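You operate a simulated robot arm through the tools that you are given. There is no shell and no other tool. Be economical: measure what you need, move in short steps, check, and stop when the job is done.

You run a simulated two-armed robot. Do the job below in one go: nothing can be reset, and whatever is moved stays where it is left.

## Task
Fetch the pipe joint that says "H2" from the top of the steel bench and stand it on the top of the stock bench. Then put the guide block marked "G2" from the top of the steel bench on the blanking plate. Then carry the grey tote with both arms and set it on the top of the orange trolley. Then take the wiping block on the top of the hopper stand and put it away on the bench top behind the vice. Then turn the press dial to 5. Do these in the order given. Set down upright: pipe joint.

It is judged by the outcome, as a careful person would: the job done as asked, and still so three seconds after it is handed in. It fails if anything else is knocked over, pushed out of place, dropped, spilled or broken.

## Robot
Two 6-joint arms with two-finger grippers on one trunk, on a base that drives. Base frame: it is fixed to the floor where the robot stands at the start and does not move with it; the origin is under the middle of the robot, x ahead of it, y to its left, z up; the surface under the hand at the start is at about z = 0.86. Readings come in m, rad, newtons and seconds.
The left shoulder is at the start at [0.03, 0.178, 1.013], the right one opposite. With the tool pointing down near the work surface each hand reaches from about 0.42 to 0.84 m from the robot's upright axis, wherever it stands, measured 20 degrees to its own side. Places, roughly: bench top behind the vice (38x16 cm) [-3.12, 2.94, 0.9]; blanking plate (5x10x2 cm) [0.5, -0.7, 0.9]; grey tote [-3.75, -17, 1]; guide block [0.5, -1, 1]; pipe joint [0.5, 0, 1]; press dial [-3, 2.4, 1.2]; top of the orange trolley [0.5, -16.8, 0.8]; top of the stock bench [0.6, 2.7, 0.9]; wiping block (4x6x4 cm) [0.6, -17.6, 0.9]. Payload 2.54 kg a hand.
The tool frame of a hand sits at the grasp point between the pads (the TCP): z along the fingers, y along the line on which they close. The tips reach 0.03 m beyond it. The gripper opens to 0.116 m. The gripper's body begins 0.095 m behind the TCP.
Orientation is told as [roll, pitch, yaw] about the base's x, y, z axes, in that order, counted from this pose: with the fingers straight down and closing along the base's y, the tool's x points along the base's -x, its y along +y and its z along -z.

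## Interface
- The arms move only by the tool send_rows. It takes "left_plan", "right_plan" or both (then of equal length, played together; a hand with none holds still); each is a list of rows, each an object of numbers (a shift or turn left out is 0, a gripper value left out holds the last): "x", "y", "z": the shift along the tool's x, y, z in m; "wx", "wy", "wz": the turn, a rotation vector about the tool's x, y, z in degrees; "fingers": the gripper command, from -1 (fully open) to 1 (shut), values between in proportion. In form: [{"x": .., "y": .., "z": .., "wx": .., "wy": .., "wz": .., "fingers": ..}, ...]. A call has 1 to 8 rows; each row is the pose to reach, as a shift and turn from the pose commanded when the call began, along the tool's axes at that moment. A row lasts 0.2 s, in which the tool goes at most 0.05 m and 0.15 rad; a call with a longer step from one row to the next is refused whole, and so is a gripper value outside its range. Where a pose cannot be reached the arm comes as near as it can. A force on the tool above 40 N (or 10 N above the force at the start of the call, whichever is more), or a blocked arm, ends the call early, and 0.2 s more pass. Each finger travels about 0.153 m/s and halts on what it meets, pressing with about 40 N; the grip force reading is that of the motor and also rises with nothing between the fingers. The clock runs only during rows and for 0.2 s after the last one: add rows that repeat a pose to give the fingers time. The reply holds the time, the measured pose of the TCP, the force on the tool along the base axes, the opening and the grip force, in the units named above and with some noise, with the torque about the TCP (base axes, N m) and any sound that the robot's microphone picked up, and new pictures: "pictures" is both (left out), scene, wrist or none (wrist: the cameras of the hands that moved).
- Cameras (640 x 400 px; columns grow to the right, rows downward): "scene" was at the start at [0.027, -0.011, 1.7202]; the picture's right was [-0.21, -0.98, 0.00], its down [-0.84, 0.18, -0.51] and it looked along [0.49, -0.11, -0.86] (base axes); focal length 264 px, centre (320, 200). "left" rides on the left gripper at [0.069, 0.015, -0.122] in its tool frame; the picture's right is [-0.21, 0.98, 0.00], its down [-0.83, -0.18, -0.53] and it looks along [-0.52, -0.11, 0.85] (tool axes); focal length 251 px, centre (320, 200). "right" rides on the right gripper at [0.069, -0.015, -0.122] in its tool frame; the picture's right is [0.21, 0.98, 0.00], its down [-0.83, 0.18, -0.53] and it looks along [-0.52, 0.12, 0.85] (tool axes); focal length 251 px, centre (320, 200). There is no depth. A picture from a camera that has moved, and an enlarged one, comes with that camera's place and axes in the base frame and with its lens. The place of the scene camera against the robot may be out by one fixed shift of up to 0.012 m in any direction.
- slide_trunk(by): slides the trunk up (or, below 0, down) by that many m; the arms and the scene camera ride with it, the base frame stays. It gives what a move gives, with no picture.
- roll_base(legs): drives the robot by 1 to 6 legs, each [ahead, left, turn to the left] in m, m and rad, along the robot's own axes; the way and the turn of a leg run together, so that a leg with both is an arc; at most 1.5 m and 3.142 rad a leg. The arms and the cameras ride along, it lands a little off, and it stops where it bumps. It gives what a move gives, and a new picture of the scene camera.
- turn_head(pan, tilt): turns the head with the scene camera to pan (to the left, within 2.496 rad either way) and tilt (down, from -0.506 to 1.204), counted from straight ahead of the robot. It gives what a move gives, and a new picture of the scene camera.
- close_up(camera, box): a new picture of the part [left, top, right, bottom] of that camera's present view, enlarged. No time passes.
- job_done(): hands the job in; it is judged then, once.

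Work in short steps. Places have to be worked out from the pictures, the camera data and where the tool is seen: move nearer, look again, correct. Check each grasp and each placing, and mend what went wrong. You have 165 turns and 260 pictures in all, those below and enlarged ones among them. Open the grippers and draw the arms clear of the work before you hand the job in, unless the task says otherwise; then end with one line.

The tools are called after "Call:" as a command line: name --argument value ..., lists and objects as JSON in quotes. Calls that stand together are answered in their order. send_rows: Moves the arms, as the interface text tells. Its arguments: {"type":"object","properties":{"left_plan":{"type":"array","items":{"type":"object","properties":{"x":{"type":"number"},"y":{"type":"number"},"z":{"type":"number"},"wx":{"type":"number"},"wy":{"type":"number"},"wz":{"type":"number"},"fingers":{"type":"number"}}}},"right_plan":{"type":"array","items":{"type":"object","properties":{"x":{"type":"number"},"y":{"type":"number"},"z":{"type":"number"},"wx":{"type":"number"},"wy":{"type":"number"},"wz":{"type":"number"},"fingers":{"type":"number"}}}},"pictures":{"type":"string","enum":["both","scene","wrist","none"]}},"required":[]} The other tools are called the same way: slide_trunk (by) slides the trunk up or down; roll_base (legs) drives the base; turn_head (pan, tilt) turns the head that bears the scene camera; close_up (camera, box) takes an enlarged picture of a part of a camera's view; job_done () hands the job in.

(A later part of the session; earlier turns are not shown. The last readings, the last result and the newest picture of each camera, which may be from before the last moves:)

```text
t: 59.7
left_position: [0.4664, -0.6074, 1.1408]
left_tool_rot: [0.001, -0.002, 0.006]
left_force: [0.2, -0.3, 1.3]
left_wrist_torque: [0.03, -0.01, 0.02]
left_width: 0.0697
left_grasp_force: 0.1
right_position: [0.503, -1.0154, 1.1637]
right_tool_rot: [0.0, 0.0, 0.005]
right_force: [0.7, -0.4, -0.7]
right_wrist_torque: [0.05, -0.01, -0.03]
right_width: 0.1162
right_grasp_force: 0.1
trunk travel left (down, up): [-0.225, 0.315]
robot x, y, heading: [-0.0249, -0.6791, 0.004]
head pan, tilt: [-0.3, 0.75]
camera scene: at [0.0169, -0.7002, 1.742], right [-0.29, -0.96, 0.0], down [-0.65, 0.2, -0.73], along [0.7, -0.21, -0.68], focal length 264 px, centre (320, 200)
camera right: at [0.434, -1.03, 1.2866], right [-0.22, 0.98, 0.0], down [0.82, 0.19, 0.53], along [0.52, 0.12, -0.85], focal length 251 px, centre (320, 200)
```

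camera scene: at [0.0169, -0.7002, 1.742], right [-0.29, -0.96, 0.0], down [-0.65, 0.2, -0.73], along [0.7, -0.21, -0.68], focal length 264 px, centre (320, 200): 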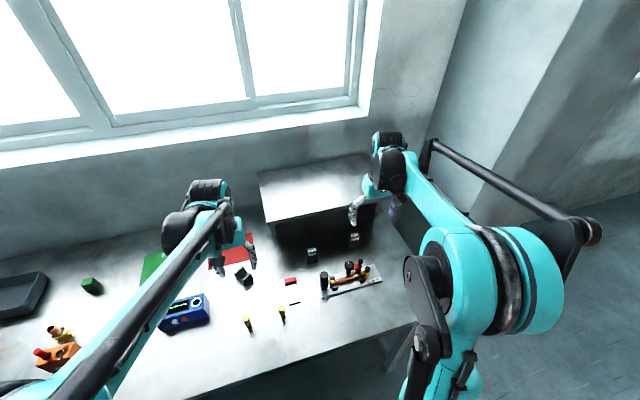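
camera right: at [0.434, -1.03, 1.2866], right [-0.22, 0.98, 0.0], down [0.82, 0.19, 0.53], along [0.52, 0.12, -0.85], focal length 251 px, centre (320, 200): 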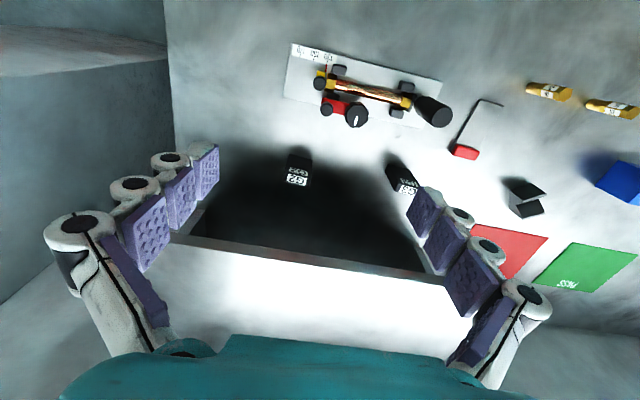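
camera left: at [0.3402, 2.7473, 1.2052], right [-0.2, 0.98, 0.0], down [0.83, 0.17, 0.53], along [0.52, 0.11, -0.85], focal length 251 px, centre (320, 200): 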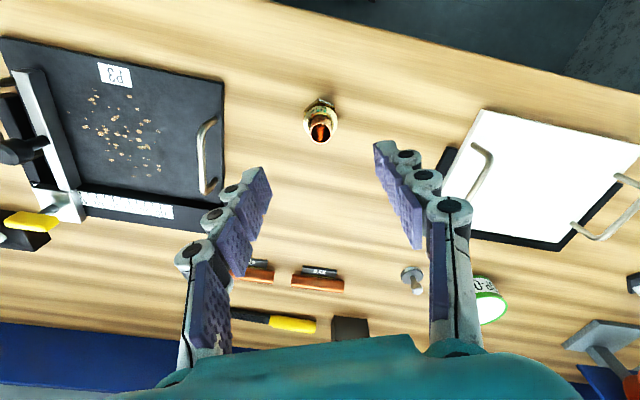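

G2 is seen at about (0.62, -1.026). I enlarge it for its orientation, and the plate for its shape.

Call:
close_up --camera "right" --box '[260, 130, 340, 200]'

Call:
close_up --camera "right" --box '[430, 80, 530, 180]'

Call:
close_up --camera "scene" --box '[230, 250, 330, 330]'

```text
5.71 times, centred on (300, 165) of right
camera zoom: at [0.434, -1.03, 1.2866], right [-0.22, 0.98, 0.0], down [0.82, 0.19, 0.53], along [0.52, 0.12, -0.85], focal length 1437 px, centre (434, 400)
```

zoom: 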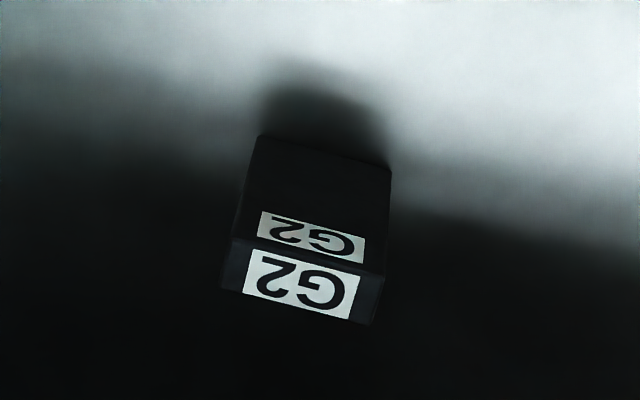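

```text
4.00 times, centred on (480, 130) of right
camera zoom: at [0.434, -1.03, 1.2866], right [-0.22, 0.98, 0.0], down [0.82, 0.19, 0.53], along [0.52, 0.12, -0.85], focal length 1006 px, centre (-320, 480)
```

zoom: 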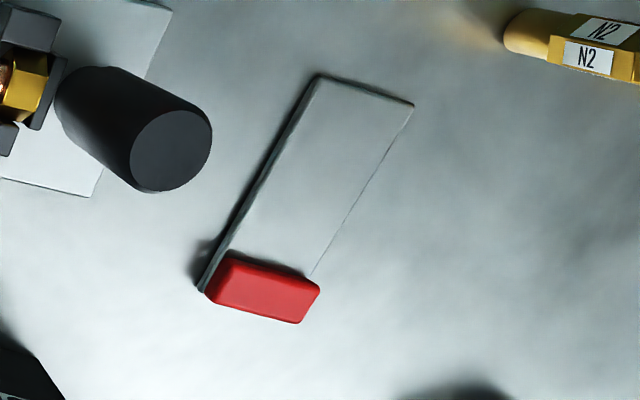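

```text
5.00 times, centred on (280, 290) of scene
camera zoom: at [0.0169, -0.7002, 1.742], right [-0.29, -0.96, 0.0], down [-0.65, 0.2, -0.73], along [0.7, -0.21, -0.68], focal length 1322 px, centre (520, -250)
```

zoom: 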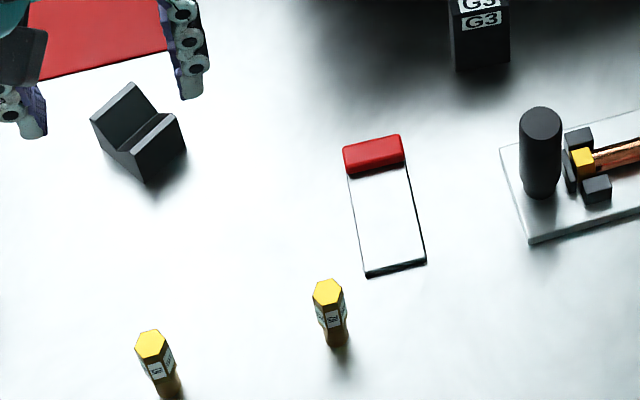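

G2 is roughly 4.2 cm (y) × 1.6 cm (x) × 7 cm, square to the base axes, centred near (0.617, -1.025). I move above it and check.

Call:
send_rows --right_plan '[{"x": -0.045, "y": -0.005}, {"x": -0.085, "y": -0.009, "z": 0.01}, {"x": -0.115, "y": -0.009, "z": 0.04}, {"x": -0.115, "y": -0.009, "z": 0.08}, {"x": -0.115, "y": -0.009, "z": 0.12}, {"x": -0.115, "y": -0.009, "z": 0.12}]' --pictures "wrist"

```text
t: 61.1
left_position: [0.4652, -0.6073, 1.1413]
left_tool_rot: [0.001, 0.0, 0.005]
left_force: [-1.1, -0.2, 0.8]
left_wrist_torque: [-0.02, -0.01, 0.01]
left_width: 0.0693
left_grasp_force: 0.1
right_position: [0.6169, -1.0236, 1.0458]
right_tool_rot: [0.0, -0.002, 0.005]
right_force: [0.1, -0.6, -0.7]
right_wrist_torque: [0.0, -0.02, 0.0]
right_width: 0.1159
right_grasp_force: 0.0
trunk travel left (down, up): [-0.225, 0.315]
robot x, y, heading: [-0.0234, -0.682, 0.003]
head pan, tilt: [-0.3, 0.75]
camera right: at [0.5489, -1.0374, 1.1671], right [-0.22, 0.98, 0.0], down [0.82, 0.19, 0.53], along [0.52, 0.12, -0.84], focal length 251 px, centre (320, 200)
```

right: 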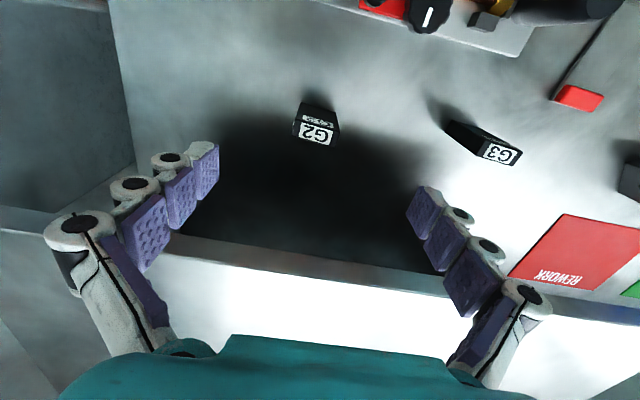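

Well aligned. I descend to z ≈ 0.912 and close on the block.

Call:
send_rows --right_plan '[{"x": -0.003, "y": -0.002, "z": 0.045}, {"x": -0.003, "y": -0.002, "z": 0.09}, {"x": -0.003, "y": -0.002, "z": 0.132}, {"x": -0.003, "y": -0.002, "z": 0.132, "fingers": 0.0}, {"x": -0.003, "y": -0.002, "z": 0.132, "fingers": 0.6}, {"x": -0.003, "y": -0.002, "z": 0.132, "fingers": 0.8}, {"x": -0.003, "y": -0.002, "z": 0.132, "fingers": 0.8}]' --pictures "wrist"

```text
t: 62.7
left_position: [0.4673, -0.6055, 1.141]
left_tool_rot: [-0.001, 0.001, 0.006]
left_force: [0.0, 0.0, 0.3]
left_wrist_torque: [0.01, -0.02, 0.0]
left_width: 0.0695
left_grasp_force: 0.1
right_position: [0.6209, -1.0259, 0.9118]
right_tool_rot: [0.0, 0.0, 0.006]
right_force: [-1.5, 0.7, 3.8]
right_wrist_torque: [-0.06, 0.07, -0.06]
right_width: 0.0431
right_grasp_force: 40.6
trunk travel left (down, up): [-0.225, 0.315]
robot x, y, heading: [-0.0244, -0.678, 0.006]
head pan, tilt: [-0.3, 0.75]
camera right: at [0.5525, -1.0405, 1.0343], right [-0.22, 0.98, 0.0], down [0.82, 0.19, 0.53], along [0.52, 0.12, -0.85], focal length 251 px, centre (320, 200)
```

right: 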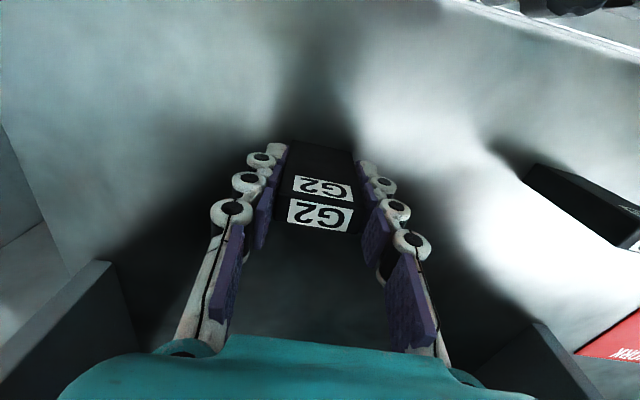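

G2 is gripped at 43 mm. I lift it straight up and at the same time move the left hand out of the way to the left.

Call:
send_rows --right_plan '[{"z": -0.02}, {"z": -0.06}, {"z": -0.1}, {"z": -0.14}, {"z": -0.17}, {"z": -0.17}]' --left_plan '[{"y": 0.04}, {"y": 0.08}, {"y": 0.12}, {"y": 0.16}, {"y": 0.2}, {"y": 0.22}]' --pictures "none"

Call:
send_rows --right_plan '[{"x": 0.02, "y": 0.04}, {"x": 0.04, "y": 0.08}, {"x": 0.06, "y": 0.12}, {"x": 0.08, "y": 0.16}, {"x": 0.1, "y": 0.2}, {"x": 0.12, "y": 0.24}, {"x": 0.13, "y": 0.277}, {"x": 0.13, "y": 0.277}]'

```text
t: 64.1
left_position: [0.4664, -0.3861, 1.1404]
left_tool_rot: [0.001, 0.0, 0.004]
left_force: [0.1, 0.1, -0.4]
left_wrist_torque: [-0.01, 0.0, -0.01]
left_width: 0.0697
left_grasp_force: 0.1
right_position: [0.6202, -1.0249, 1.0835]
right_tool_rot: [0.0, 0.0, 0.006]
right_force: [0.1, -0.8, -0.8]
right_wrist_torque: [0.01, 0.01, -0.02]
right_width: 0.0429
right_grasp_force: 40.3
trunk travel left (down, up): [-0.225, 0.315]
robot x, y, heading: [-0.0253, -0.6789, 0.006]
head pan, tilt: [-0.3, 0.75]
```

```text
t: 65.9
left_position: [0.4657, -0.3875, 1.1413]
left_tool_rot: [0.001, 0.001, 0.003]
left_force: [-0.3, -0.1, 0.6]
left_wrist_torque: [0.03, 0.01, 0.04]
left_width: 0.0697
left_grasp_force: 0.0
right_position: [0.4868, -0.7503, 1.0836]
right_tool_rot: [0.0, 0.0, 0.005]
right_force: [-0.2, 0.4, -1.2]
right_wrist_torque: [0.03, 0.0, 0.03]
right_width: 0.0427
right_grasp_force: 40.3
trunk travel left (down, up): [-0.225, 0.315]
robot x, y, heading: [-0.0242, -0.6799, 0.004]
head pan, tilt: [-0.3, 0.75]
camera scene: at [0.0166, -0.7009, 1.742], right [-0.29, -0.96, 0.0], down [-0.65, 0.2, -0.73], along [0.7, -0.21, -0.68], focal length 264 px, centre (320, 200)
camera right: at [0.4188, -0.7642, 1.2064], right [-0.22, 0.98, 0.0], down [0.82, 0.19, 0.53], along [0.52, 0.12, -0.85], focal length 251 px, centre (320, 200)
```

scene: 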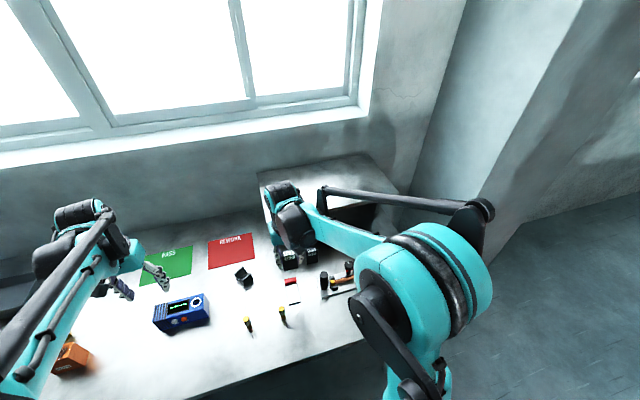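
right: 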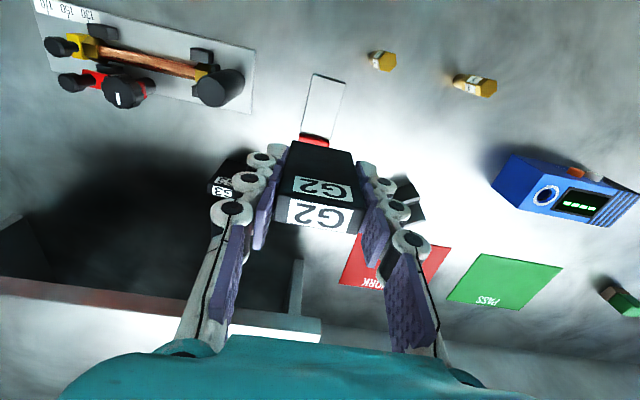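

The plate's free area is centred at about (0.489, -0.746). I correct a few mm and descend to just above it.

Call:
send_rows --right_plan '[{"x": -0.003, "y": 0.004, "z": 0.04}, {"x": -0.003, "y": 0.004, "z": 0.08}, {"x": -0.003, "y": 0.004, "z": 0.12}, {"x": -0.003, "y": 0.004, "z": 0.14}, {"x": -0.003, "y": 0.004, "z": 0.14}]' --pictures "wrist"

Call:
close_up --camera "scene" --box '[250, 240, 350, 320]'

```text
t: 67.1
left_position: [0.4649, -0.3875, 1.1414]
left_tool_rot: [0.001, 0.0, 0.005]
left_force: [0.5, 0.5, -0.4]
left_wrist_torque: [-0.02, -0.01, 0.02]
left_width: 0.0698
left_grasp_force: 0.2
right_position: [0.4907, -0.745, 0.9431]
right_tool_rot: [0.001, 0.0, 0.006]
right_force: [-0.9, 0.0, -1.1]
right_wrist_torque: [-0.05, -0.03, 0.01]
right_width: 0.0428
right_grasp_force: 40.4
trunk travel left (down, up): [-0.225, 0.315]
robot x, y, heading: [-0.0245, -0.682, 0.005]
head pan, tilt: [-0.3, 0.75]
camera right: at [0.4225, -0.7594, 1.0645], right [-0.22, 0.98, 0.0], down [0.82, 0.19, 0.53], along [0.52, 0.12, -0.85], focal length 251 px, centre (320, 200)
```

right: 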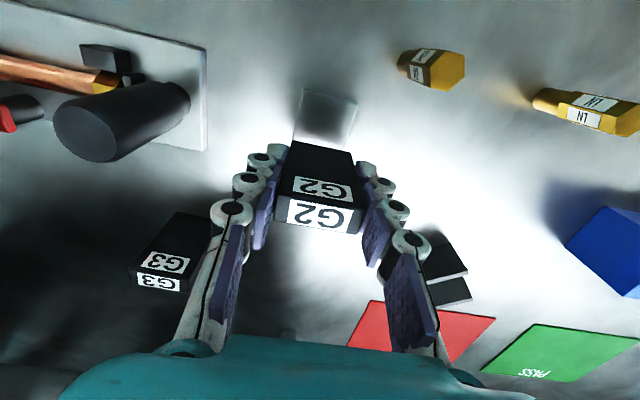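

```text
5.00 times, centred on (300, 280) of scene
camera zoom: at [0.0165, -0.7, 1.7421], right [-0.29, -0.96, 0.0], down [-0.65, 0.2, -0.73], along [0.7, -0.21, -0.68], focal length 1322 px, centre (420, -200)
```

zoom: 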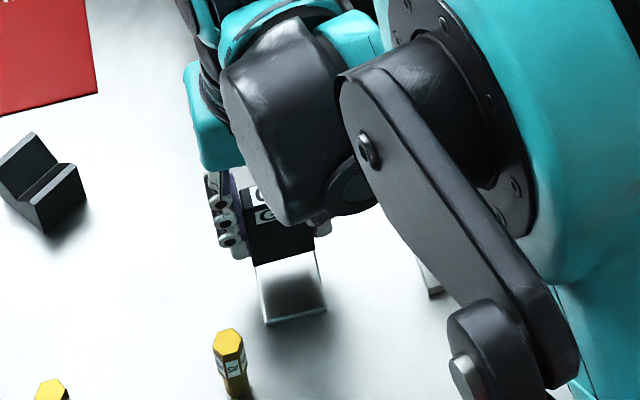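

The block is over the plate. I lower slowly.

Call:
send_rows --right_plan '[{"z": 0.006}, {"z": 0.012}, {"z": 0.016}, {"z": 0.02}, {"z": 0.022}]' --pictures "wrist"

```text
t: 68.3
left_position: [0.466, -0.387, 1.1409]
left_tool_rot: [0.0, 0.0, 0.005]
left_force: [0.8, -1.0, 0.6]
left_wrist_torque: [-0.03, 0.02, -0.01]
left_width: 0.0697
left_grasp_force: 0.1
right_position: [0.4909, -0.7466, 0.9204]
right_tool_rot: [0.0, -0.001, 0.004]
right_force: [0.5, -0.1, -1.6]
right_wrist_torque: [-0.01, 0.0, 0.03]
right_width: 0.0427
right_grasp_force: 39.9
trunk travel left (down, up): [-0.225, 0.315]
robot x, y, heading: [-0.0267, -0.6804, 0.003]
head pan, tilt: [-0.3, 0.75]
camera right: at [0.4228, -0.76, 1.0433], right [-0.22, 0.98, 0.0], down [0.82, 0.19, 0.53], along [0.52, 0.12, -0.85], focal length 251 px, centre (320, 200)
```

right: 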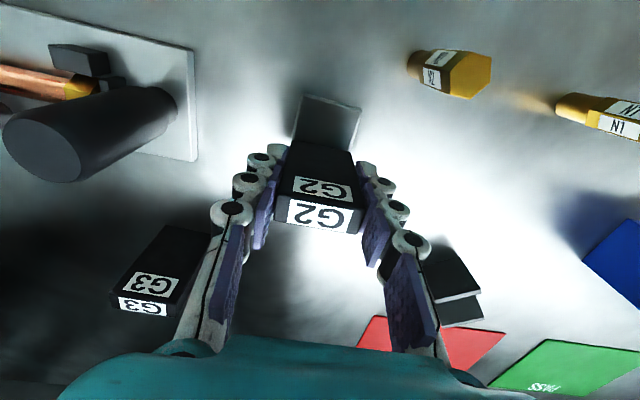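

Call:
send_rows --right_plan '[{"z": 0.002}, {"z": 0.004}, {"z": 0.006}, {"z": 0.006}]' --pictures "none"

```text
t: 69.3
left_position: [0.4638, -0.3875, 1.143]
left_tool_rot: [0.0, -0.001, 0.005]
left_force: [0.5, 0.4, 0.0]
left_wrist_torque: [-0.01, 0.04, 0.02]
left_width: 0.0698
left_grasp_force: 0.0
right_position: [0.4898, -0.7452, 0.9148]
right_tool_rot: [0.001, 0.0, 0.004]
right_force: [4.9, 0.4, 28.4]
right_wrist_torque: [0.02, -0.24, -0.04]
right_width: 0.0429
right_grasp_force: 40.2
trunk travel left (down, up): [-0.225, 0.315]
robot x, y, heading: [-0.0237, -0.6785, 0.005]
head pan, tilt: [-0.3, 0.75]
```

Contact at 28 N, so the block sits on the plate. I ease off, open slightly, and rise.

Call:
send_rows --right_plan '[{"z": -0.0015}, {"z": -0.0015, "fingers": 0.2}, {"z": -0.0015, "fingers": 0.0}, {"z": -0.0015, "fingers": -0.1}, {"z": -0.04}, {"z": -0.08}, {"z": -0.12}, {"z": -0.16}]' --pictures "wrist"

```text
t: 71.1
left_position: [0.4641, -0.3872, 1.1415]
left_tool_rot: [0.0, -0.002, 0.005]
left_force: [-0.9, 0.4, -0.3]
left_wrist_torque: [0.01, -0.01, 0.02]
left_width: 0.0697
left_grasp_force: 0.1
right_position: [0.4923, -0.7462, 1.0769]
right_tool_rot: [-0.001, -0.001, 0.004]
right_force: [0.0, 0.8, -1.1]
right_wrist_torque: [-0.01, -0.02, 0.02]
right_width: 0.0638
right_grasp_force: 0.1
trunk travel left (down, up): [-0.225, 0.315]
robot x, y, heading: [-0.0193, -0.6794, 0.003]
head pan, tilt: [-0.3, 0.75]
camera right: at [0.4224, -0.76, 1.1982], right [-0.22, 0.98, 0.0], down [0.82, 0.19, 0.53], along [0.52, 0.12, -0.84], focal length 251 px, centre (320, 200)
```

right: 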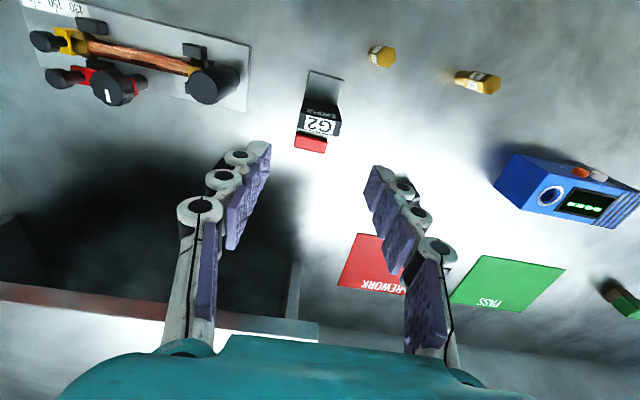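

G2 stands on the plate. Now to the tote: I raise the arms a little, back off, turn right to face -y and look down the hall.

Call:
send_rows --right_plan '[{"x": 0.04, "z": -0.03}, {"x": 0.08, "z": -0.06}, {"x": 0.12, "z": -0.08, "y": -0.04}, {"x": 0.16, "z": -0.08, "y": -0.08}]' --left_plan '[{"x": 0.03}, {"x": 0.06}, {"x": 0.09, "y": -0.03}, {"x": 0.12, "y": -0.06}]' --pictures "none"

Call:
turn_head --pan 0 --tilt 0.35

Call:
roll_base --legs '[[-0.7, 0, 0], [0, 0, -1.571]]'

```text
refused: row 3 steps farther than a row can; nothing moved
```

```text
t: 71.9
left_position: [0.4646, -0.386, 1.1399]
left_tool_rot: [0.001, 0.001, 0.005]
left_force: [0.7, 0.5, 1.3]
left_wrist_torque: [-0.02, 0.02, -0.01]
left_width: 0.0695
left_grasp_force: 0.0
right_position: [0.4918, -0.7453, 1.0748]
right_tool_rot: [0.0, -0.001, 0.005]
right_force: [0.2, 0.7, 0.9]
right_wrist_torque: [0.01, 0.0, 0.02]
right_width: 0.0637
right_grasp_force: 0.0
trunk travel left (down, up): [-0.225, 0.315]
robot x, y, heading: [-0.0264, -0.6774, 0.006]
head pan, tilt: [0.0, 0.351]
camera scene: at [0.0301, -0.6755, 1.7776], right [0.0, -1.0, 0.0], down [-0.34, 0.0, -0.94], along [0.94, 0.0, -0.34], focal length 264 px, centre (320, 200)
```

scene: 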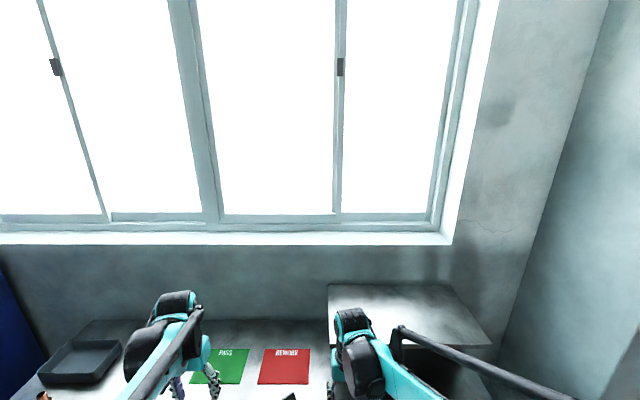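

```text
t: 79.6
left_position: [-0.3609, -1.1436, 1.1377]
left_tool_rot: [-0.005, -0.001, -1.54]
left_force: [0.6, -1.6, -1.1]
left_wrist_torque: [0.12, 0.09, 0.0]
left_width: 0.0695
left_grasp_force: 0.1
right_position: [-0.7184, -1.1785, 1.0741]
right_tool_rot: [-0.004, 0.001, -1.539]
right_force: [1.0, -1.0, -0.3]
right_wrist_torque: [0.11, 0.09, 0.02]
right_width: 0.0637
right_grasp_force: 0.1
trunk travel left (down, up): [-0.225, 0.315]
robot x, y, heading: [-0.6713, -0.6609, -1.542]
head pan, tilt: [0.0, 0.351]
camera scene: at [-0.6702, -0.7236, 1.7776], right [-1.0, -0.03, 0.0], down [-0.01, 0.35, -0.94], along [0.03, -0.94, -0.35], focal length 264 px, centre (320, 200)
```

scene: 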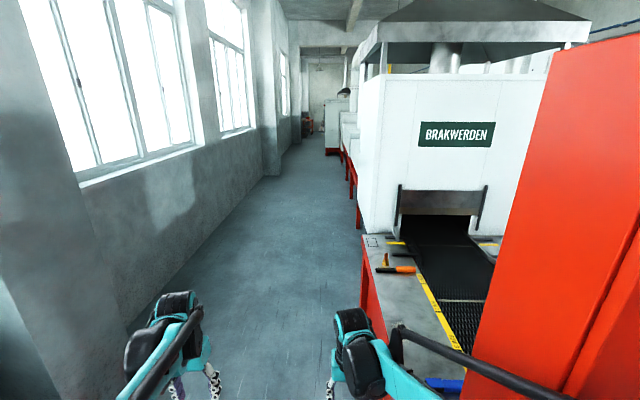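

There is a corridor along -y between the oven line (x ≈ -0.9) and the wall (x ≈ 0.9). I shift left toward its middle and drive on.

Call:
roll_base --legs '[[0, 0.5, -0.03], [1.0, 0.1, 0]]'

```text
t: 87.3
left_position: [0.2188, -2.1479, 1.1411]
left_tool_rot: [-0.001, 0.0, -1.571]
left_force: [0.4, -0.2, 0.3]
left_wrist_torque: [0.0, 0.02, 0.03]
left_width: 0.0696
left_grasp_force: 0.0
right_position: [-0.1396, -2.1699, 1.0753]
right_tool_rot: [0.0, 0.0, -1.572]
right_force: [0.8, 0.0, 0.5]
right_wrist_torque: [0.04, 0.01, 0.0]
right_width: 0.0638
right_grasp_force: 0.1
trunk travel left (down, up): [-0.225, 0.315]
robot x, y, heading: [-0.0685, -1.6546, -1.573]
head pan, tilt: [0.0, 0.351]
camera scene: at [-0.0784, -1.7147, 1.7777], right [-1.0, 0.0, 0.0], down [0.0, 0.34, -0.94], along [0.0, -0.94, -0.34], focal length 264 px, centre (320, 200)
```

scene: 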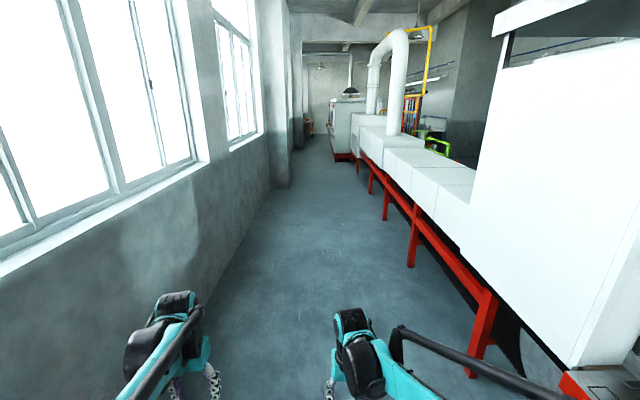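

Clear corridor. I drive 6 × 1.5 m ahead.

Call:
roll_base --legs '[[1.5, -0.05, 0], [1.5, 0, 0], [1.5, 0, 0], [1.5, 0, 0]]'

```text
refused: leg 1 is longer than a leg can be; nothing moved
```

Call:
roll_base --legs '[[1.49, -0.05, 0], [1.5, 0, 0], [1.5, 0, 0], [1.5, 0, 0], [1.5, 0, 0]]'

```text
t: 122.9
left_position: [0.0168, -9.6429, 1.1411]
left_tool_rot: [0.001, 0.0, -1.599]
left_force: [0.0, -0.5, 0.8]
left_wrist_torque: [0.01, -0.02, -0.01]
left_width: 0.0697
left_grasp_force: 0.0
right_position: [-0.3427, -9.6578, 1.0747]
right_tool_rot: [0.0, 0.0, -1.6]
right_force: [0.3, -0.1, 0.7]
right_wrist_torque: [-0.02, 0.0, 0.01]
right_width: 0.0637
right_grasp_force: 0.0
trunk travel left (down, up): [-0.225, 0.315]
robot x, y, heading: [-0.257, -9.1454, -1.599]
head pan, tilt: [0.0, 0.351]
camera scene: at [-0.2691, -9.2042, 1.7777], right [-1.0, 0.03, 0.0], down [0.01, 0.34, -0.94], along [-0.03, -0.94, -0.34], focal length 264 px, centre (320, 200)
```

scene: 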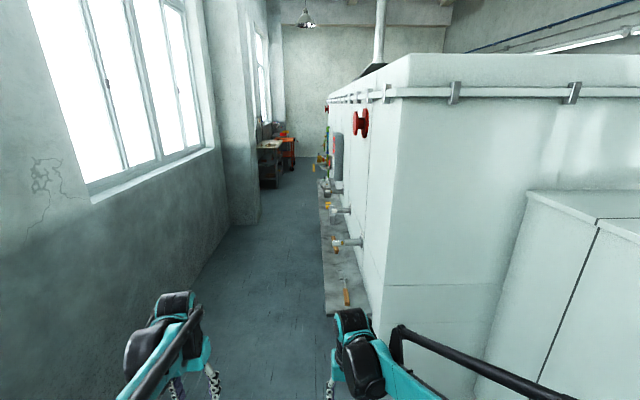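

The way narrows ahead between a pillar and a machine with something like a ledge. I look closer.

Call:
close_up --camera "scene" --box '[220, 110, 420, 340]'

Call:
turn_head --pan 0 --tilt 0.7

```text
1.74 times, centred on (320, 225) of scene
camera zoom: at [-0.2691, -9.2042, 1.7777], right [-1.0, 0.03, 0.0], down [0.01, 0.34, -0.94], along [-0.03, -0.94, -0.34], focal length 460 px, centre (320, 156)
```

zoom: 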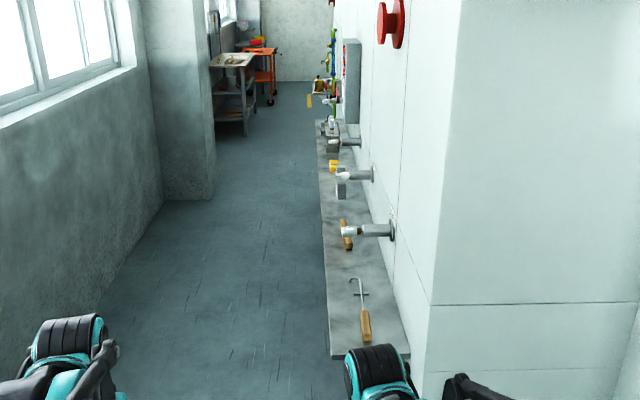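

```text
t: 123.7
left_position: [0.017, -9.6435, 1.1412]
left_tool_rot: [0.001, 0.0, -1.6]
left_force: [-0.1, -0.6, 0.5]
left_wrist_torque: [0.02, 0.01, -0.01]
left_width: 0.0695
left_grasp_force: 0.0
right_position: [-0.3417, -9.6576, 1.0743]
right_tool_rot: [0.001, -0.001, -1.598]
right_force: [0.1, -0.8, 0.3]
right_wrist_torque: [0.0, -0.02, 0.03]
right_width: 0.064
right_grasp_force: 0.0
trunk travel left (down, up): [-0.225, 0.315]
robot x, y, heading: [-0.2594, -9.1441, -1.601]
head pan, tilt: [0.0, 0.7]
camera scene: at [-0.2688, -9.1956, 1.7464], right [-1.0, 0.03, 0.0], down [0.02, 0.64, -0.77], along [-0.02, -0.77, -0.64], focal length 264 px, centre (320, 200)
```

scene: 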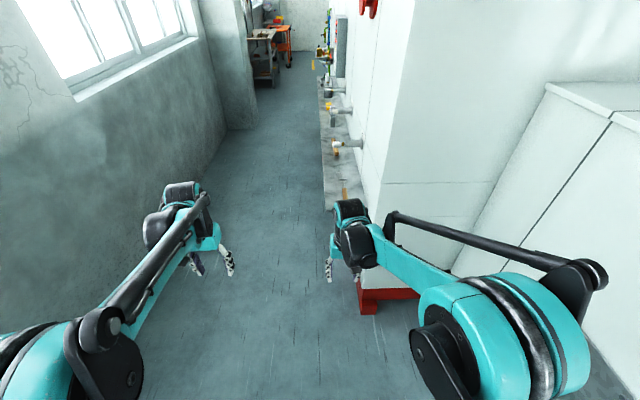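

The gap ahead is about 0.9 m, between a ledge (x ≈ -0.33) and the pillar (x ≈ 0.57), and my elbows stick out. I stretch the arms forward to narrow the robot.

Call:
send_rows --left_plan '[{"x": -0.04, "y": -0.012, "z": -0.01}, {"x": -0.08, "y": -0.024, "z": -0.02}, {"x": -0.12, "y": -0.036, "z": -0.03}, {"x": -0.16, "y": -0.048, "z": -0.04}, {"x": -0.2, "y": -0.06, "z": -0.04}, {"x": -0.22, "y": -0.07, "z": -0.04}, {"x": -0.22, "y": -0.07, "z": -0.04}]' --right_plan '[{"x": -0.04, "y": -0.018, "z": -0.015}, {"x": -0.08, "y": -0.036, "z": -0.03}, {"x": -0.12, "y": -0.054, "z": -0.045}, {"x": -0.16, "y": -0.072, "z": -0.06}, {"x": -0.2, "y": -0.09, "z": -0.075}, {"x": -0.22, "y": -0.1, "z": -0.09}, {"x": -0.22, "y": -0.1, "z": -0.1}]' --pictures "scene"

```text
t: 125.3
left_position: [-0.0582, -9.862, 1.1801]
left_tool_rot: [0.0, 0.0, -1.599]
left_force: [0.7, 0.4, 1.0]
left_wrist_torque: [0.03, -0.04, -0.05]
left_width: 0.0695
left_grasp_force: 0.0
right_position: [-0.447, -9.8734, 1.1766]
right_tool_rot: [0.001, -0.004, -1.599]
right_force: [-0.1, 1.0, -1.0]
right_wrist_torque: [0.05, -0.01, -0.01]
right_width: 0.0636
right_grasp_force: 0.0
trunk travel left (down, up): [-0.225, 0.315]
robot x, y, heading: [-0.2615, -9.1479, -1.598]
head pan, tilt: [0.0, 0.7]
camera scene: at [-0.2684, -9.1948, 1.7464], right [-1.0, 0.03, 0.0], down [0.02, 0.64, -0.77], along [-0.02, -0.76, -0.64], focal length 264 px, centre (320, 200)
```

scene: 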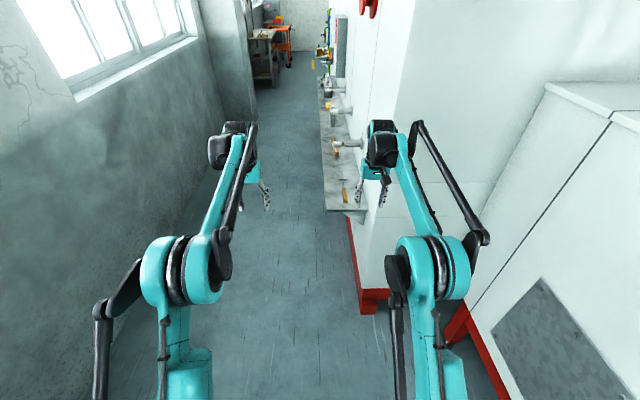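

Narrower now. I shift left to x ≈ 0.05, straighten and go ahead.

Call:
roll_base --legs '[[0, 0.32, 0.028], [1.2, 0, 0]]'

```text
t: 133.1
left_position: [0.3021, -11.0447, 1.1801]
left_tool_rot: [-0.001, -0.001, -1.555]
left_force: [-0.1, 1.3, -0.4]
left_wrist_torque: [-0.01, 0.01, 0.02]
left_width: 0.0694
left_grasp_force: 0.1
right_position: [-0.0857, -11.0737, 1.1761]
right_tool_rot: [-0.001, 0.0, -1.556]
right_force: [0.2, 0.2, 0.1]
right_wrist_torque: [-0.03, -0.01, 0.03]
right_width: 0.064
right_grasp_force: 0.0
trunk travel left (down, up): [-0.225, 0.315]
robot x, y, heading: [0.0685, -10.3308, -1.559]
head pan, tilt: [0.0, 0.7]
camera scene: at [0.0632, -10.388, 1.7463], right [-1.0, -0.02, 0.0], down [-0.01, 0.64, -0.76], along [0.01, -0.76, -0.64], focal length 264 px, centre (320, 200)
```

scene: 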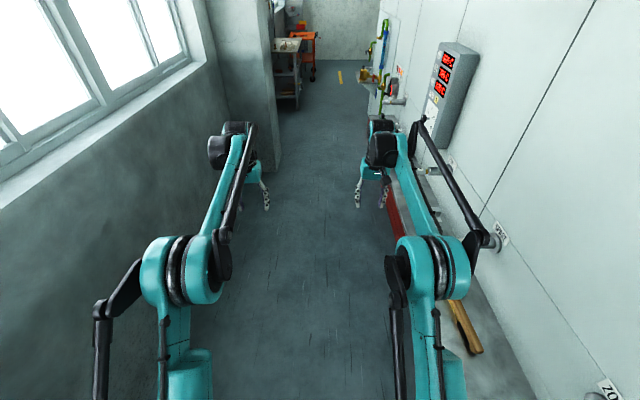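

Good clearance both sides. I go on ahead.

Call:
roll_base --legs '[[1.45, 0, -0.02], [0.6, 0, 0]]'

```text
t: 143.3
left_position: [0.3223, -13.1054, 1.1801]
left_tool_rot: [0.001, 0.001, -1.56]
left_force: [0.1, -0.2, -1.3]
left_wrist_torque: [0.0, 0.01, -0.03]
left_width: 0.0695
left_grasp_force: 0.0
right_position: [-0.0665, -13.1322, 1.1747]
right_tool_rot: [0.0, -0.001, -1.561]
right_force: [0.4, 0.5, 0.3]
right_wrist_torque: [0.02, 0.01, -0.01]
right_width: 0.0638
right_grasp_force: 0.0
trunk travel left (down, up): [-0.225, 0.315]
robot x, y, heading: [0.0958, -12.391, -1.566]
head pan, tilt: [0.0, 0.7]
camera scene: at [0.0874, -12.4467, 1.7463], right [-1.0, -0.01, 0.0], down [-0.01, 0.64, -0.76], along [0.01, -0.76, -0.64], focal length 264 px, centre (320, 200)
```

scene: 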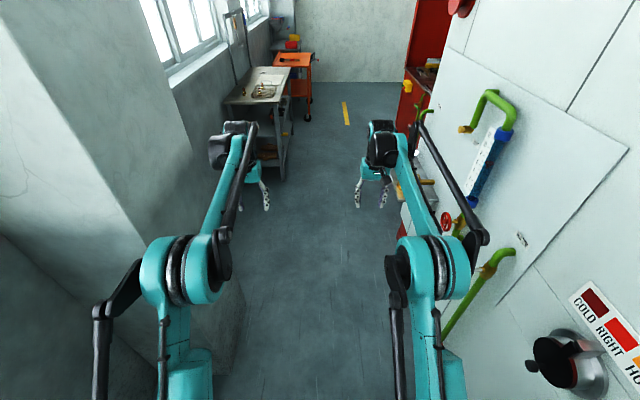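

Past the pillar. I continue ahead, drifting slightly right to clear the sink bench.

Call:
roll_base --legs '[[1.4, -0.08, 0]]'

```text
t: 150.3
left_position: [0.2502, -14.5, 1.1805]
left_tool_rot: [0.002, 0.001, -1.566]
left_force: [0.5, -0.4, -0.6]
left_wrist_torque: [0.02, -0.02, -0.01]
left_width: 0.0696
left_grasp_force: 0.2
right_position: [-0.1373, -14.5265, 1.1759]
right_tool_rot: [-0.001, 0.0, -1.562]
right_force: [-0.2, 0.4, 0.6]
right_wrist_torque: [-0.01, -0.02, 0.0]
right_width: 0.0637
right_grasp_force: 0.0
trunk travel left (down, up): [-0.225, 0.315]
robot x, y, heading: [0.0226, -13.7923, -1.563]
head pan, tilt: [0.0, 0.7]
camera scene: at [0.0187, -13.8409, 1.7463], right [-1.0, -0.01, 0.0], down [0.0, 0.64, -0.76], along [0.0, -0.76, -0.64], focal length 264 px, centre (320, 200)
```

scene: 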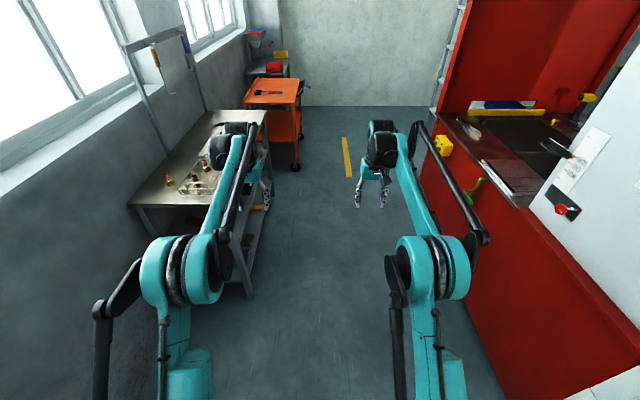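

The hall opens to a red machine at right and the orange trolley at left ahead. I go on ahead and a bit right, then look right.

Call:
roll_base --legs '[[1.3, -0.2, 0]]'

Call:
turn_head --pan -0.9 --tilt 0.4

```text
t: 156.8
left_position: [0.0615, -15.7949, 1.1797]
left_tool_rot: [0.0, -0.001, -1.563]
left_force: [0.7, -0.1, -0.4]
left_wrist_torque: [0.01, -0.02, 0.01]
left_width: 0.0695
left_grasp_force: 0.1
right_position: [-0.327, -15.8211, 1.1752]
right_tool_rot: [-0.001, 0.001, -1.563]
right_force: [0.0, 1.0, -0.4]
right_wrist_torque: [0.0, 0.01, -0.01]
right_width: 0.0638
right_grasp_force: 0.1
trunk travel left (down, up): [-0.225, 0.315]
robot x, y, heading: [-0.163, -15.0828, -1.562]
head pan, tilt: [0.0, 0.7]
camera scene: at [-0.1724, -15.1365, 1.7463], right [-1.0, -0.01, 0.0], down [0.0, 0.64, -0.76], along [0.01, -0.76, -0.64], focal length 264 px, centre (320, 200)
```

scene: 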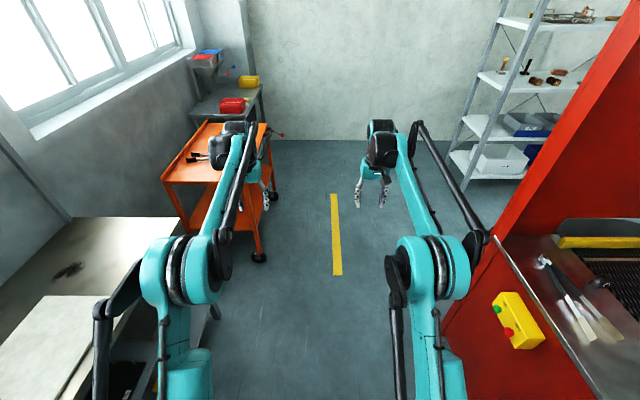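

```text
t: 158.0
left_position: [0.0614, -15.7954, 1.1804]
left_tool_rot: [0.001, 0.001, -1.563]
left_force: [-0.6, 0.1, 0.8]
left_wrist_torque: [-0.01, 0.03, 0.0]
left_width: 0.0695
left_grasp_force: 0.1
right_position: [-0.3256, -15.8213, 1.1769]
right_tool_rot: [-0.001, 0.0, -1.561]
right_force: [0.2, -0.8, -0.1]
right_wrist_torque: [0.0, -0.01, 0.01]
right_width: 0.0638
right_grasp_force: 0.1
trunk travel left (down, up): [-0.225, 0.315]
robot x, y, heading: [-0.1652, -15.0804, -1.566]
head pan, tilt: [-0.901, 0.4]
camera scene: at [-0.2451, -15.1093, 1.7731], right [-0.63, 0.78, 0.0], down [0.3, 0.24, -0.92], along [-0.72, -0.58, -0.39], focal length 264 px, centre (320, 200)
```

scene: 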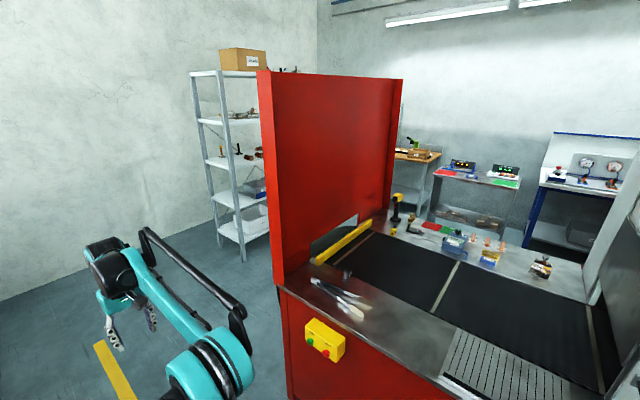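

There is a passage between the red end panel (y ≈ -16) and the rack (y ≈ -17.4). I go ahead to y ≈ -16.7 and turn right to face -x.

Call:
roll_base --legs '[[0.8, -0.1, 0], [0.82, -0.08, 0], [0, 0, -1.571]]'

Call:
turn_head --pan 0 --tilt 0.5

```text
t: 170.2
left_position: [-1.0337, -16.9275, 1.1802]
left_tool_rot: [0.0, 0.0, -3.134]
left_force: [0.2, 0.5, 0.0]
left_wrist_torque: [-0.01, 0.02, 0.01]
left_width: 0.0696
left_grasp_force: 0.1
right_position: [-1.0584, -16.5396, 1.1759]
right_tool_rot: [0.0, 0.0, -3.135]
right_force: [0.0, 0.5, -0.1]
right_wrist_torque: [-0.05, -0.01, -0.01]
right_width: 0.0638
right_grasp_force: 0.0
trunk travel left (down, up): [-0.225, 0.315]
robot x, y, heading: [-0.3204, -16.7038, -3.133]
head pan, tilt: [-0.901, 0.4]
camera scene: at [-0.3596, -16.627, 1.7731], right [0.78, 0.63, 0.0], down [0.24, -0.3, -0.92], along [-0.58, 0.72, -0.39], focal length 264 px, centre (320, 200)
```

scene: 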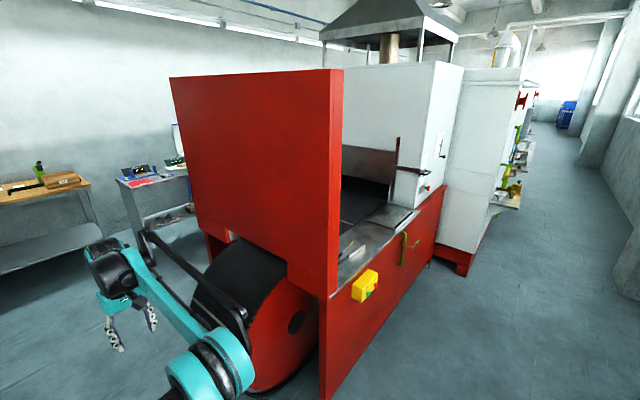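

```text
t: 171.4
left_position: [-1.0342, -16.9269, 1.1805]
left_tool_rot: [0.001, -0.002, -3.135]
left_force: [0.7, 0.8, 0.6]
left_wrist_torque: [-0.01, 0.02, 0.01]
left_width: 0.0696
left_grasp_force: 0.1
right_position: [-1.0595, -16.54, 1.176]
right_tool_rot: [0.001, 0.0, -3.135]
right_force: [0.0, -0.6, -0.5]
right_wrist_torque: [0.0, 0.01, 0.01]
right_width: 0.0638
right_grasp_force: 0.1
trunk travel left (down, up): [-0.225, 0.315]
robot x, y, heading: [-0.3213, -16.7026, -3.134]
head pan, tilt: [0.0, 0.499]
camera scene: at [-0.3925, -16.7001, 1.764], right [-0.01, 1.0, 0.0], down [0.48, 0.0, -0.88], along [-0.88, -0.01, -0.48], focal length 264 px, centre (320, 200)
```

scene: 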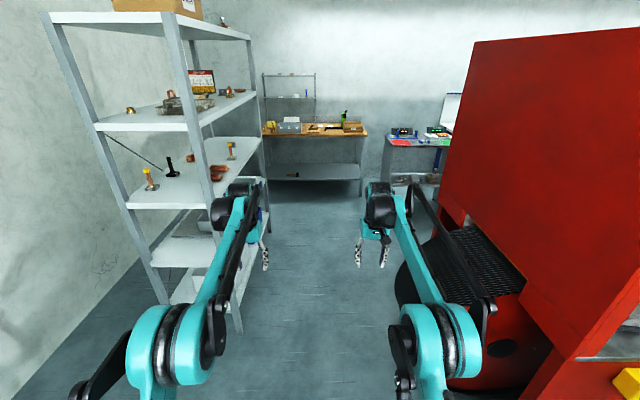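

The grey tote sits on the wooden-topped bench ahead. The passage is about 1.1 m wide and I am centred in it, so I drive 2 m ahead.

Call:
roll_base --legs '[[1.4, -0.02, -0.008], [0.55, -0.02, 0]]'

```text
t: 181.1
left_position: [-2.9909, -16.8439, 1.1797]
left_tool_rot: [0.0, 0.001, 3.12]
left_force: [0.2, -0.8, -0.7]
left_wrist_torque: [-0.01, -0.04, 0.02]
left_width: 0.0696
left_grasp_force: 0.0
right_position: [-3.0044, -16.4553, 1.1747]
right_tool_rot: [0.0, 0.001, 3.122]
right_force: [-0.4, 0.3, -0.2]
right_wrist_torque: [-0.04, 0.03, 0.0]
right_width: 0.064
right_grasp_force: 0.0
trunk travel left (down, up): [-0.225, 0.315]
robot x, y, heading: [-2.2747, -16.6398, 3.12]
head pan, tilt: [0.0, 0.499]
camera scene: at [-2.3438, -16.6343, 1.764], right [0.02, 1.0, 0.0], down [0.48, -0.01, -0.88], along [-0.88, 0.02, -0.48], focal length 264 px, centre (320, 200)
```

scene: 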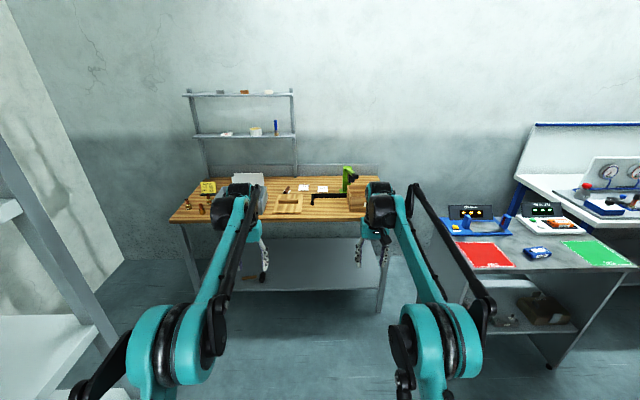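

The rack is close on my left. I look left to learn where it ends, and where the tote is.

Call:
turn_head --pan 0.6 --tilt 0.55

```text
t: 182.1
left_position: [-2.9892, -16.8437, 1.1806]
left_tool_rot: [0.001, -0.001, 3.121]
left_force: [-0.8, 1.0, 0.0]
left_wrist_torque: [0.01, -0.02, 0.0]
left_width: 0.0695
left_grasp_force: 0.1
right_position: [-3.0043, -16.4543, 1.1754]
right_tool_rot: [-0.002, -0.001, 3.12]
right_force: [0.2, -0.2, 0.3]
right_wrist_torque: [-0.01, -0.02, 0.01]
right_width: 0.0639
right_grasp_force: 0.1
trunk travel left (down, up): [-0.225, 0.315]
robot x, y, heading: [-2.2726, -16.6375, 3.123]
head pan, tilt: [0.6, 0.55]
camera scene: at [-2.3275, -16.6853, 1.7594], right [-0.55, 0.84, 0.0], down [0.44, 0.29, -0.85], along [-0.71, -0.47, -0.52], focal length 264 px, centre (320, 200)
```

scene: 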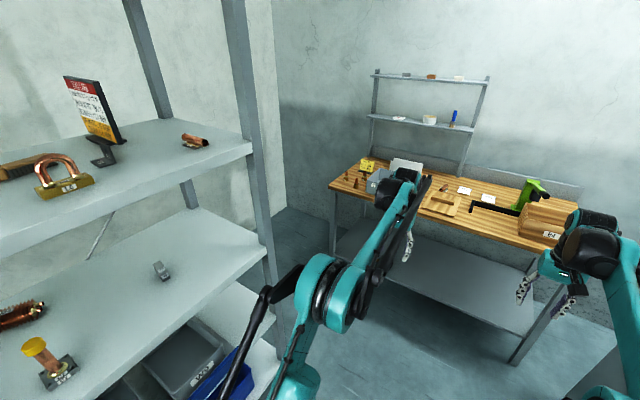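

The rack ends at x ≈ -2.85 and the bench front is at about x ≈ -3.65. I pull both hands back and up so I can come close without sweeping over the bench.

Call:
send_rows --left_plan '[{"x": 0.04, "z": -0.02}, {"x": 0.08, "z": -0.04}, {"x": 0.12, "z": -0.06}, {"x": 0.16, "z": -0.08}, {"x": 0.2, "z": -0.1}, {"x": 0.24, "z": -0.12}, {"x": 0.27, "z": -0.12}]' --right_plan '[{"x": 0.04, "z": -0.02}, {"x": 0.08, "z": -0.04}, {"x": 0.12, "z": -0.06}, {"x": 0.16, "z": -0.08}, {"x": 0.2, "z": -0.1}, {"x": 0.24, "z": -0.12}, {"x": 0.27, "z": -0.12}]' --pictures "none"

Call:
roll_base --legs '[[0.85, 0, 0.02]]'

```text
t: 183.7
left_position: [-2.7182, -16.8505, 1.3023]
left_tool_rot: [0.0, -0.002, 3.121]
left_force: [-0.3, 0.0, -0.6]
left_wrist_torque: [-0.02, 0.07, -0.02]
left_width: 0.0697
left_grasp_force: 0.0
right_position: [-2.7312, -16.4611, 1.2973]
right_tool_rot: [0.0, -0.002, 3.121]
right_force: [0.1, 0.1, 0.0]
right_wrist_torque: [-0.01, 0.02, 0.01]
right_width: 0.0639
right_grasp_force: 0.1
trunk travel left (down, up): [-0.225, 0.315]
robot x, y, heading: [-2.2728, -16.6376, 3.12]
head pan, tilt: [0.6, 0.55]
```

```text
t: 188.2
left_position: [-3.5654, -16.8497, 1.3018]
left_tool_rot: [-0.001, 0.001, -3.142]
left_force: [0.9, -0.8, 0.6]
left_wrist_torque: [0.02, -0.02, -0.01]
left_width: 0.0694
left_grasp_force: 0.1
right_position: [-3.5882, -16.462, 1.2949]
right_tool_rot: [0.002, 0.001, -3.139]
right_force: [-0.4, 0.5, 0.5]
right_wrist_torque: [0.03, -0.01, 0.01]
right_width: 0.0638
right_grasp_force: 0.0
trunk travel left (down, up): [-0.225, 0.315]
robot x, y, heading: [-3.1197, -16.628, -3.142]
head pan, tilt: [0.6, 0.55]
camera scene: at [-3.1755, -16.6776, 1.7594], right [-0.57, 0.82, 0.0], down [0.43, 0.3, -0.85], along [-0.7, -0.48, -0.52], focal length 264 px, centre (320, 200)
```

scene: 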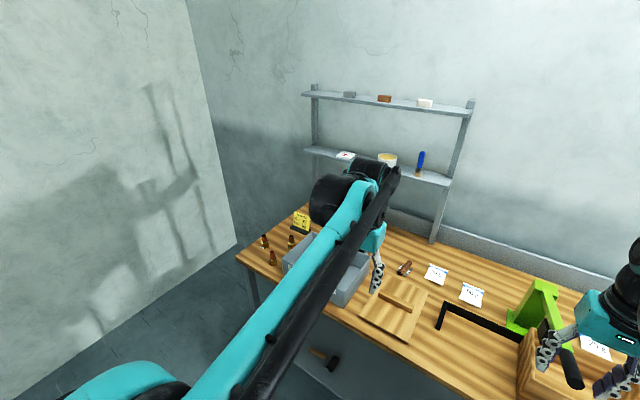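

The tote is behind my left arm, about y ≈ -17.05. I move a bit forward, then strafe left in front of it and look straight.

Call:
roll_base --legs '[[0.1, 0, 0], [0, 0.4, 0]]'

Call:
turn_head --pan 0 --tilt 0.85

```text
t: 191.5
left_position: [-3.6661, -17.2485, 1.302]
left_tool_rot: [0.0, -0.001, 3.14]
left_force: [0.2, -0.1, -0.2]
left_wrist_torque: [0.01, 0.0, 0.0]
left_width: 0.0695
left_grasp_force: 0.1
right_position: [-3.6876, -16.8603, 1.2953]
right_tool_rot: [0.0, -0.001, 3.143]
right_force: [0.5, 0.0, 0.3]
right_wrist_torque: [0.02, -0.02, 0.0]
right_width: 0.0637
right_grasp_force: 0.1
trunk travel left (down, up): [-0.225, 0.315]
robot x, y, heading: [-3.2216, -17.0271, 3.139]
head pan, tilt: [0.6, 0.55]
camera scene: at [-3.2753, -17.0776, 1.7594], right [-0.56, 0.83, 0.0], down [0.43, 0.3, -0.85], along [-0.7, -0.48, -0.52], focal length 264 px, centre (320, 200)
```

scene: 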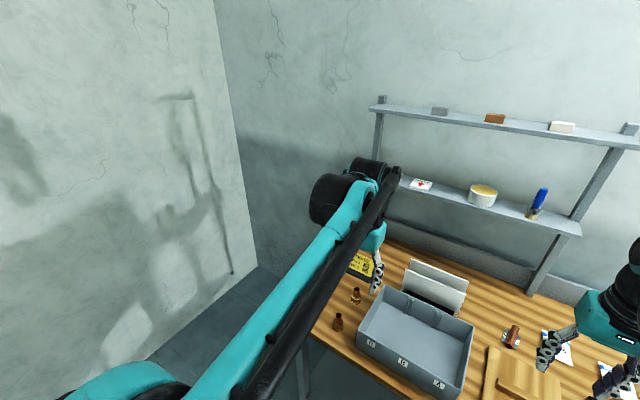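

```text
t: 192.5
left_position: [-3.6646, -17.2492, 1.3009]
left_tool_rot: [0.0, 0.0, 3.138]
left_force: [-0.4, -0.3, 0.2]
left_wrist_torque: [0.01, -0.04, 0.0]
left_width: 0.0696
left_grasp_force: 0.0
right_position: [-3.6866, -16.8606, 1.2964]
right_tool_rot: [0.001, -0.001, 3.141]
right_force: [0.3, -0.4, 0.5]
right_wrist_torque: [0.0, 0.01, -0.01]
right_width: 0.0638
right_grasp_force: 0.0
trunk travel left (down, up): [-0.225, 0.315]
robot x, y, heading: [-3.2222, -17.0277, 3.136]
head pan, tilt: [0.0, 0.85]
camera scene: at [-3.2793, -17.0263, 1.7341], right [0.0, 1.0, 0.0], down [0.75, 0.0, -0.66], along [-0.66, 0.0, -0.75], focal length 264 px, centre (320, 200)
```

scene: 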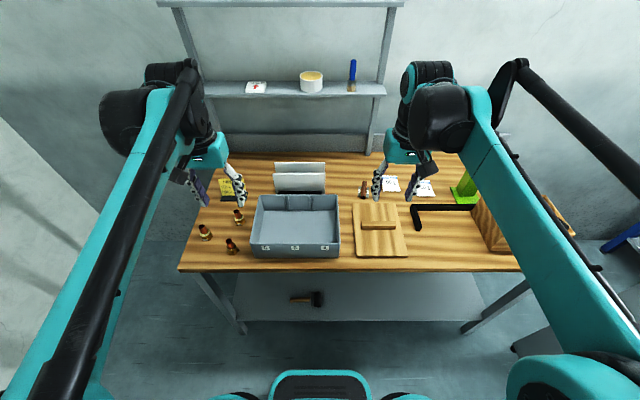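

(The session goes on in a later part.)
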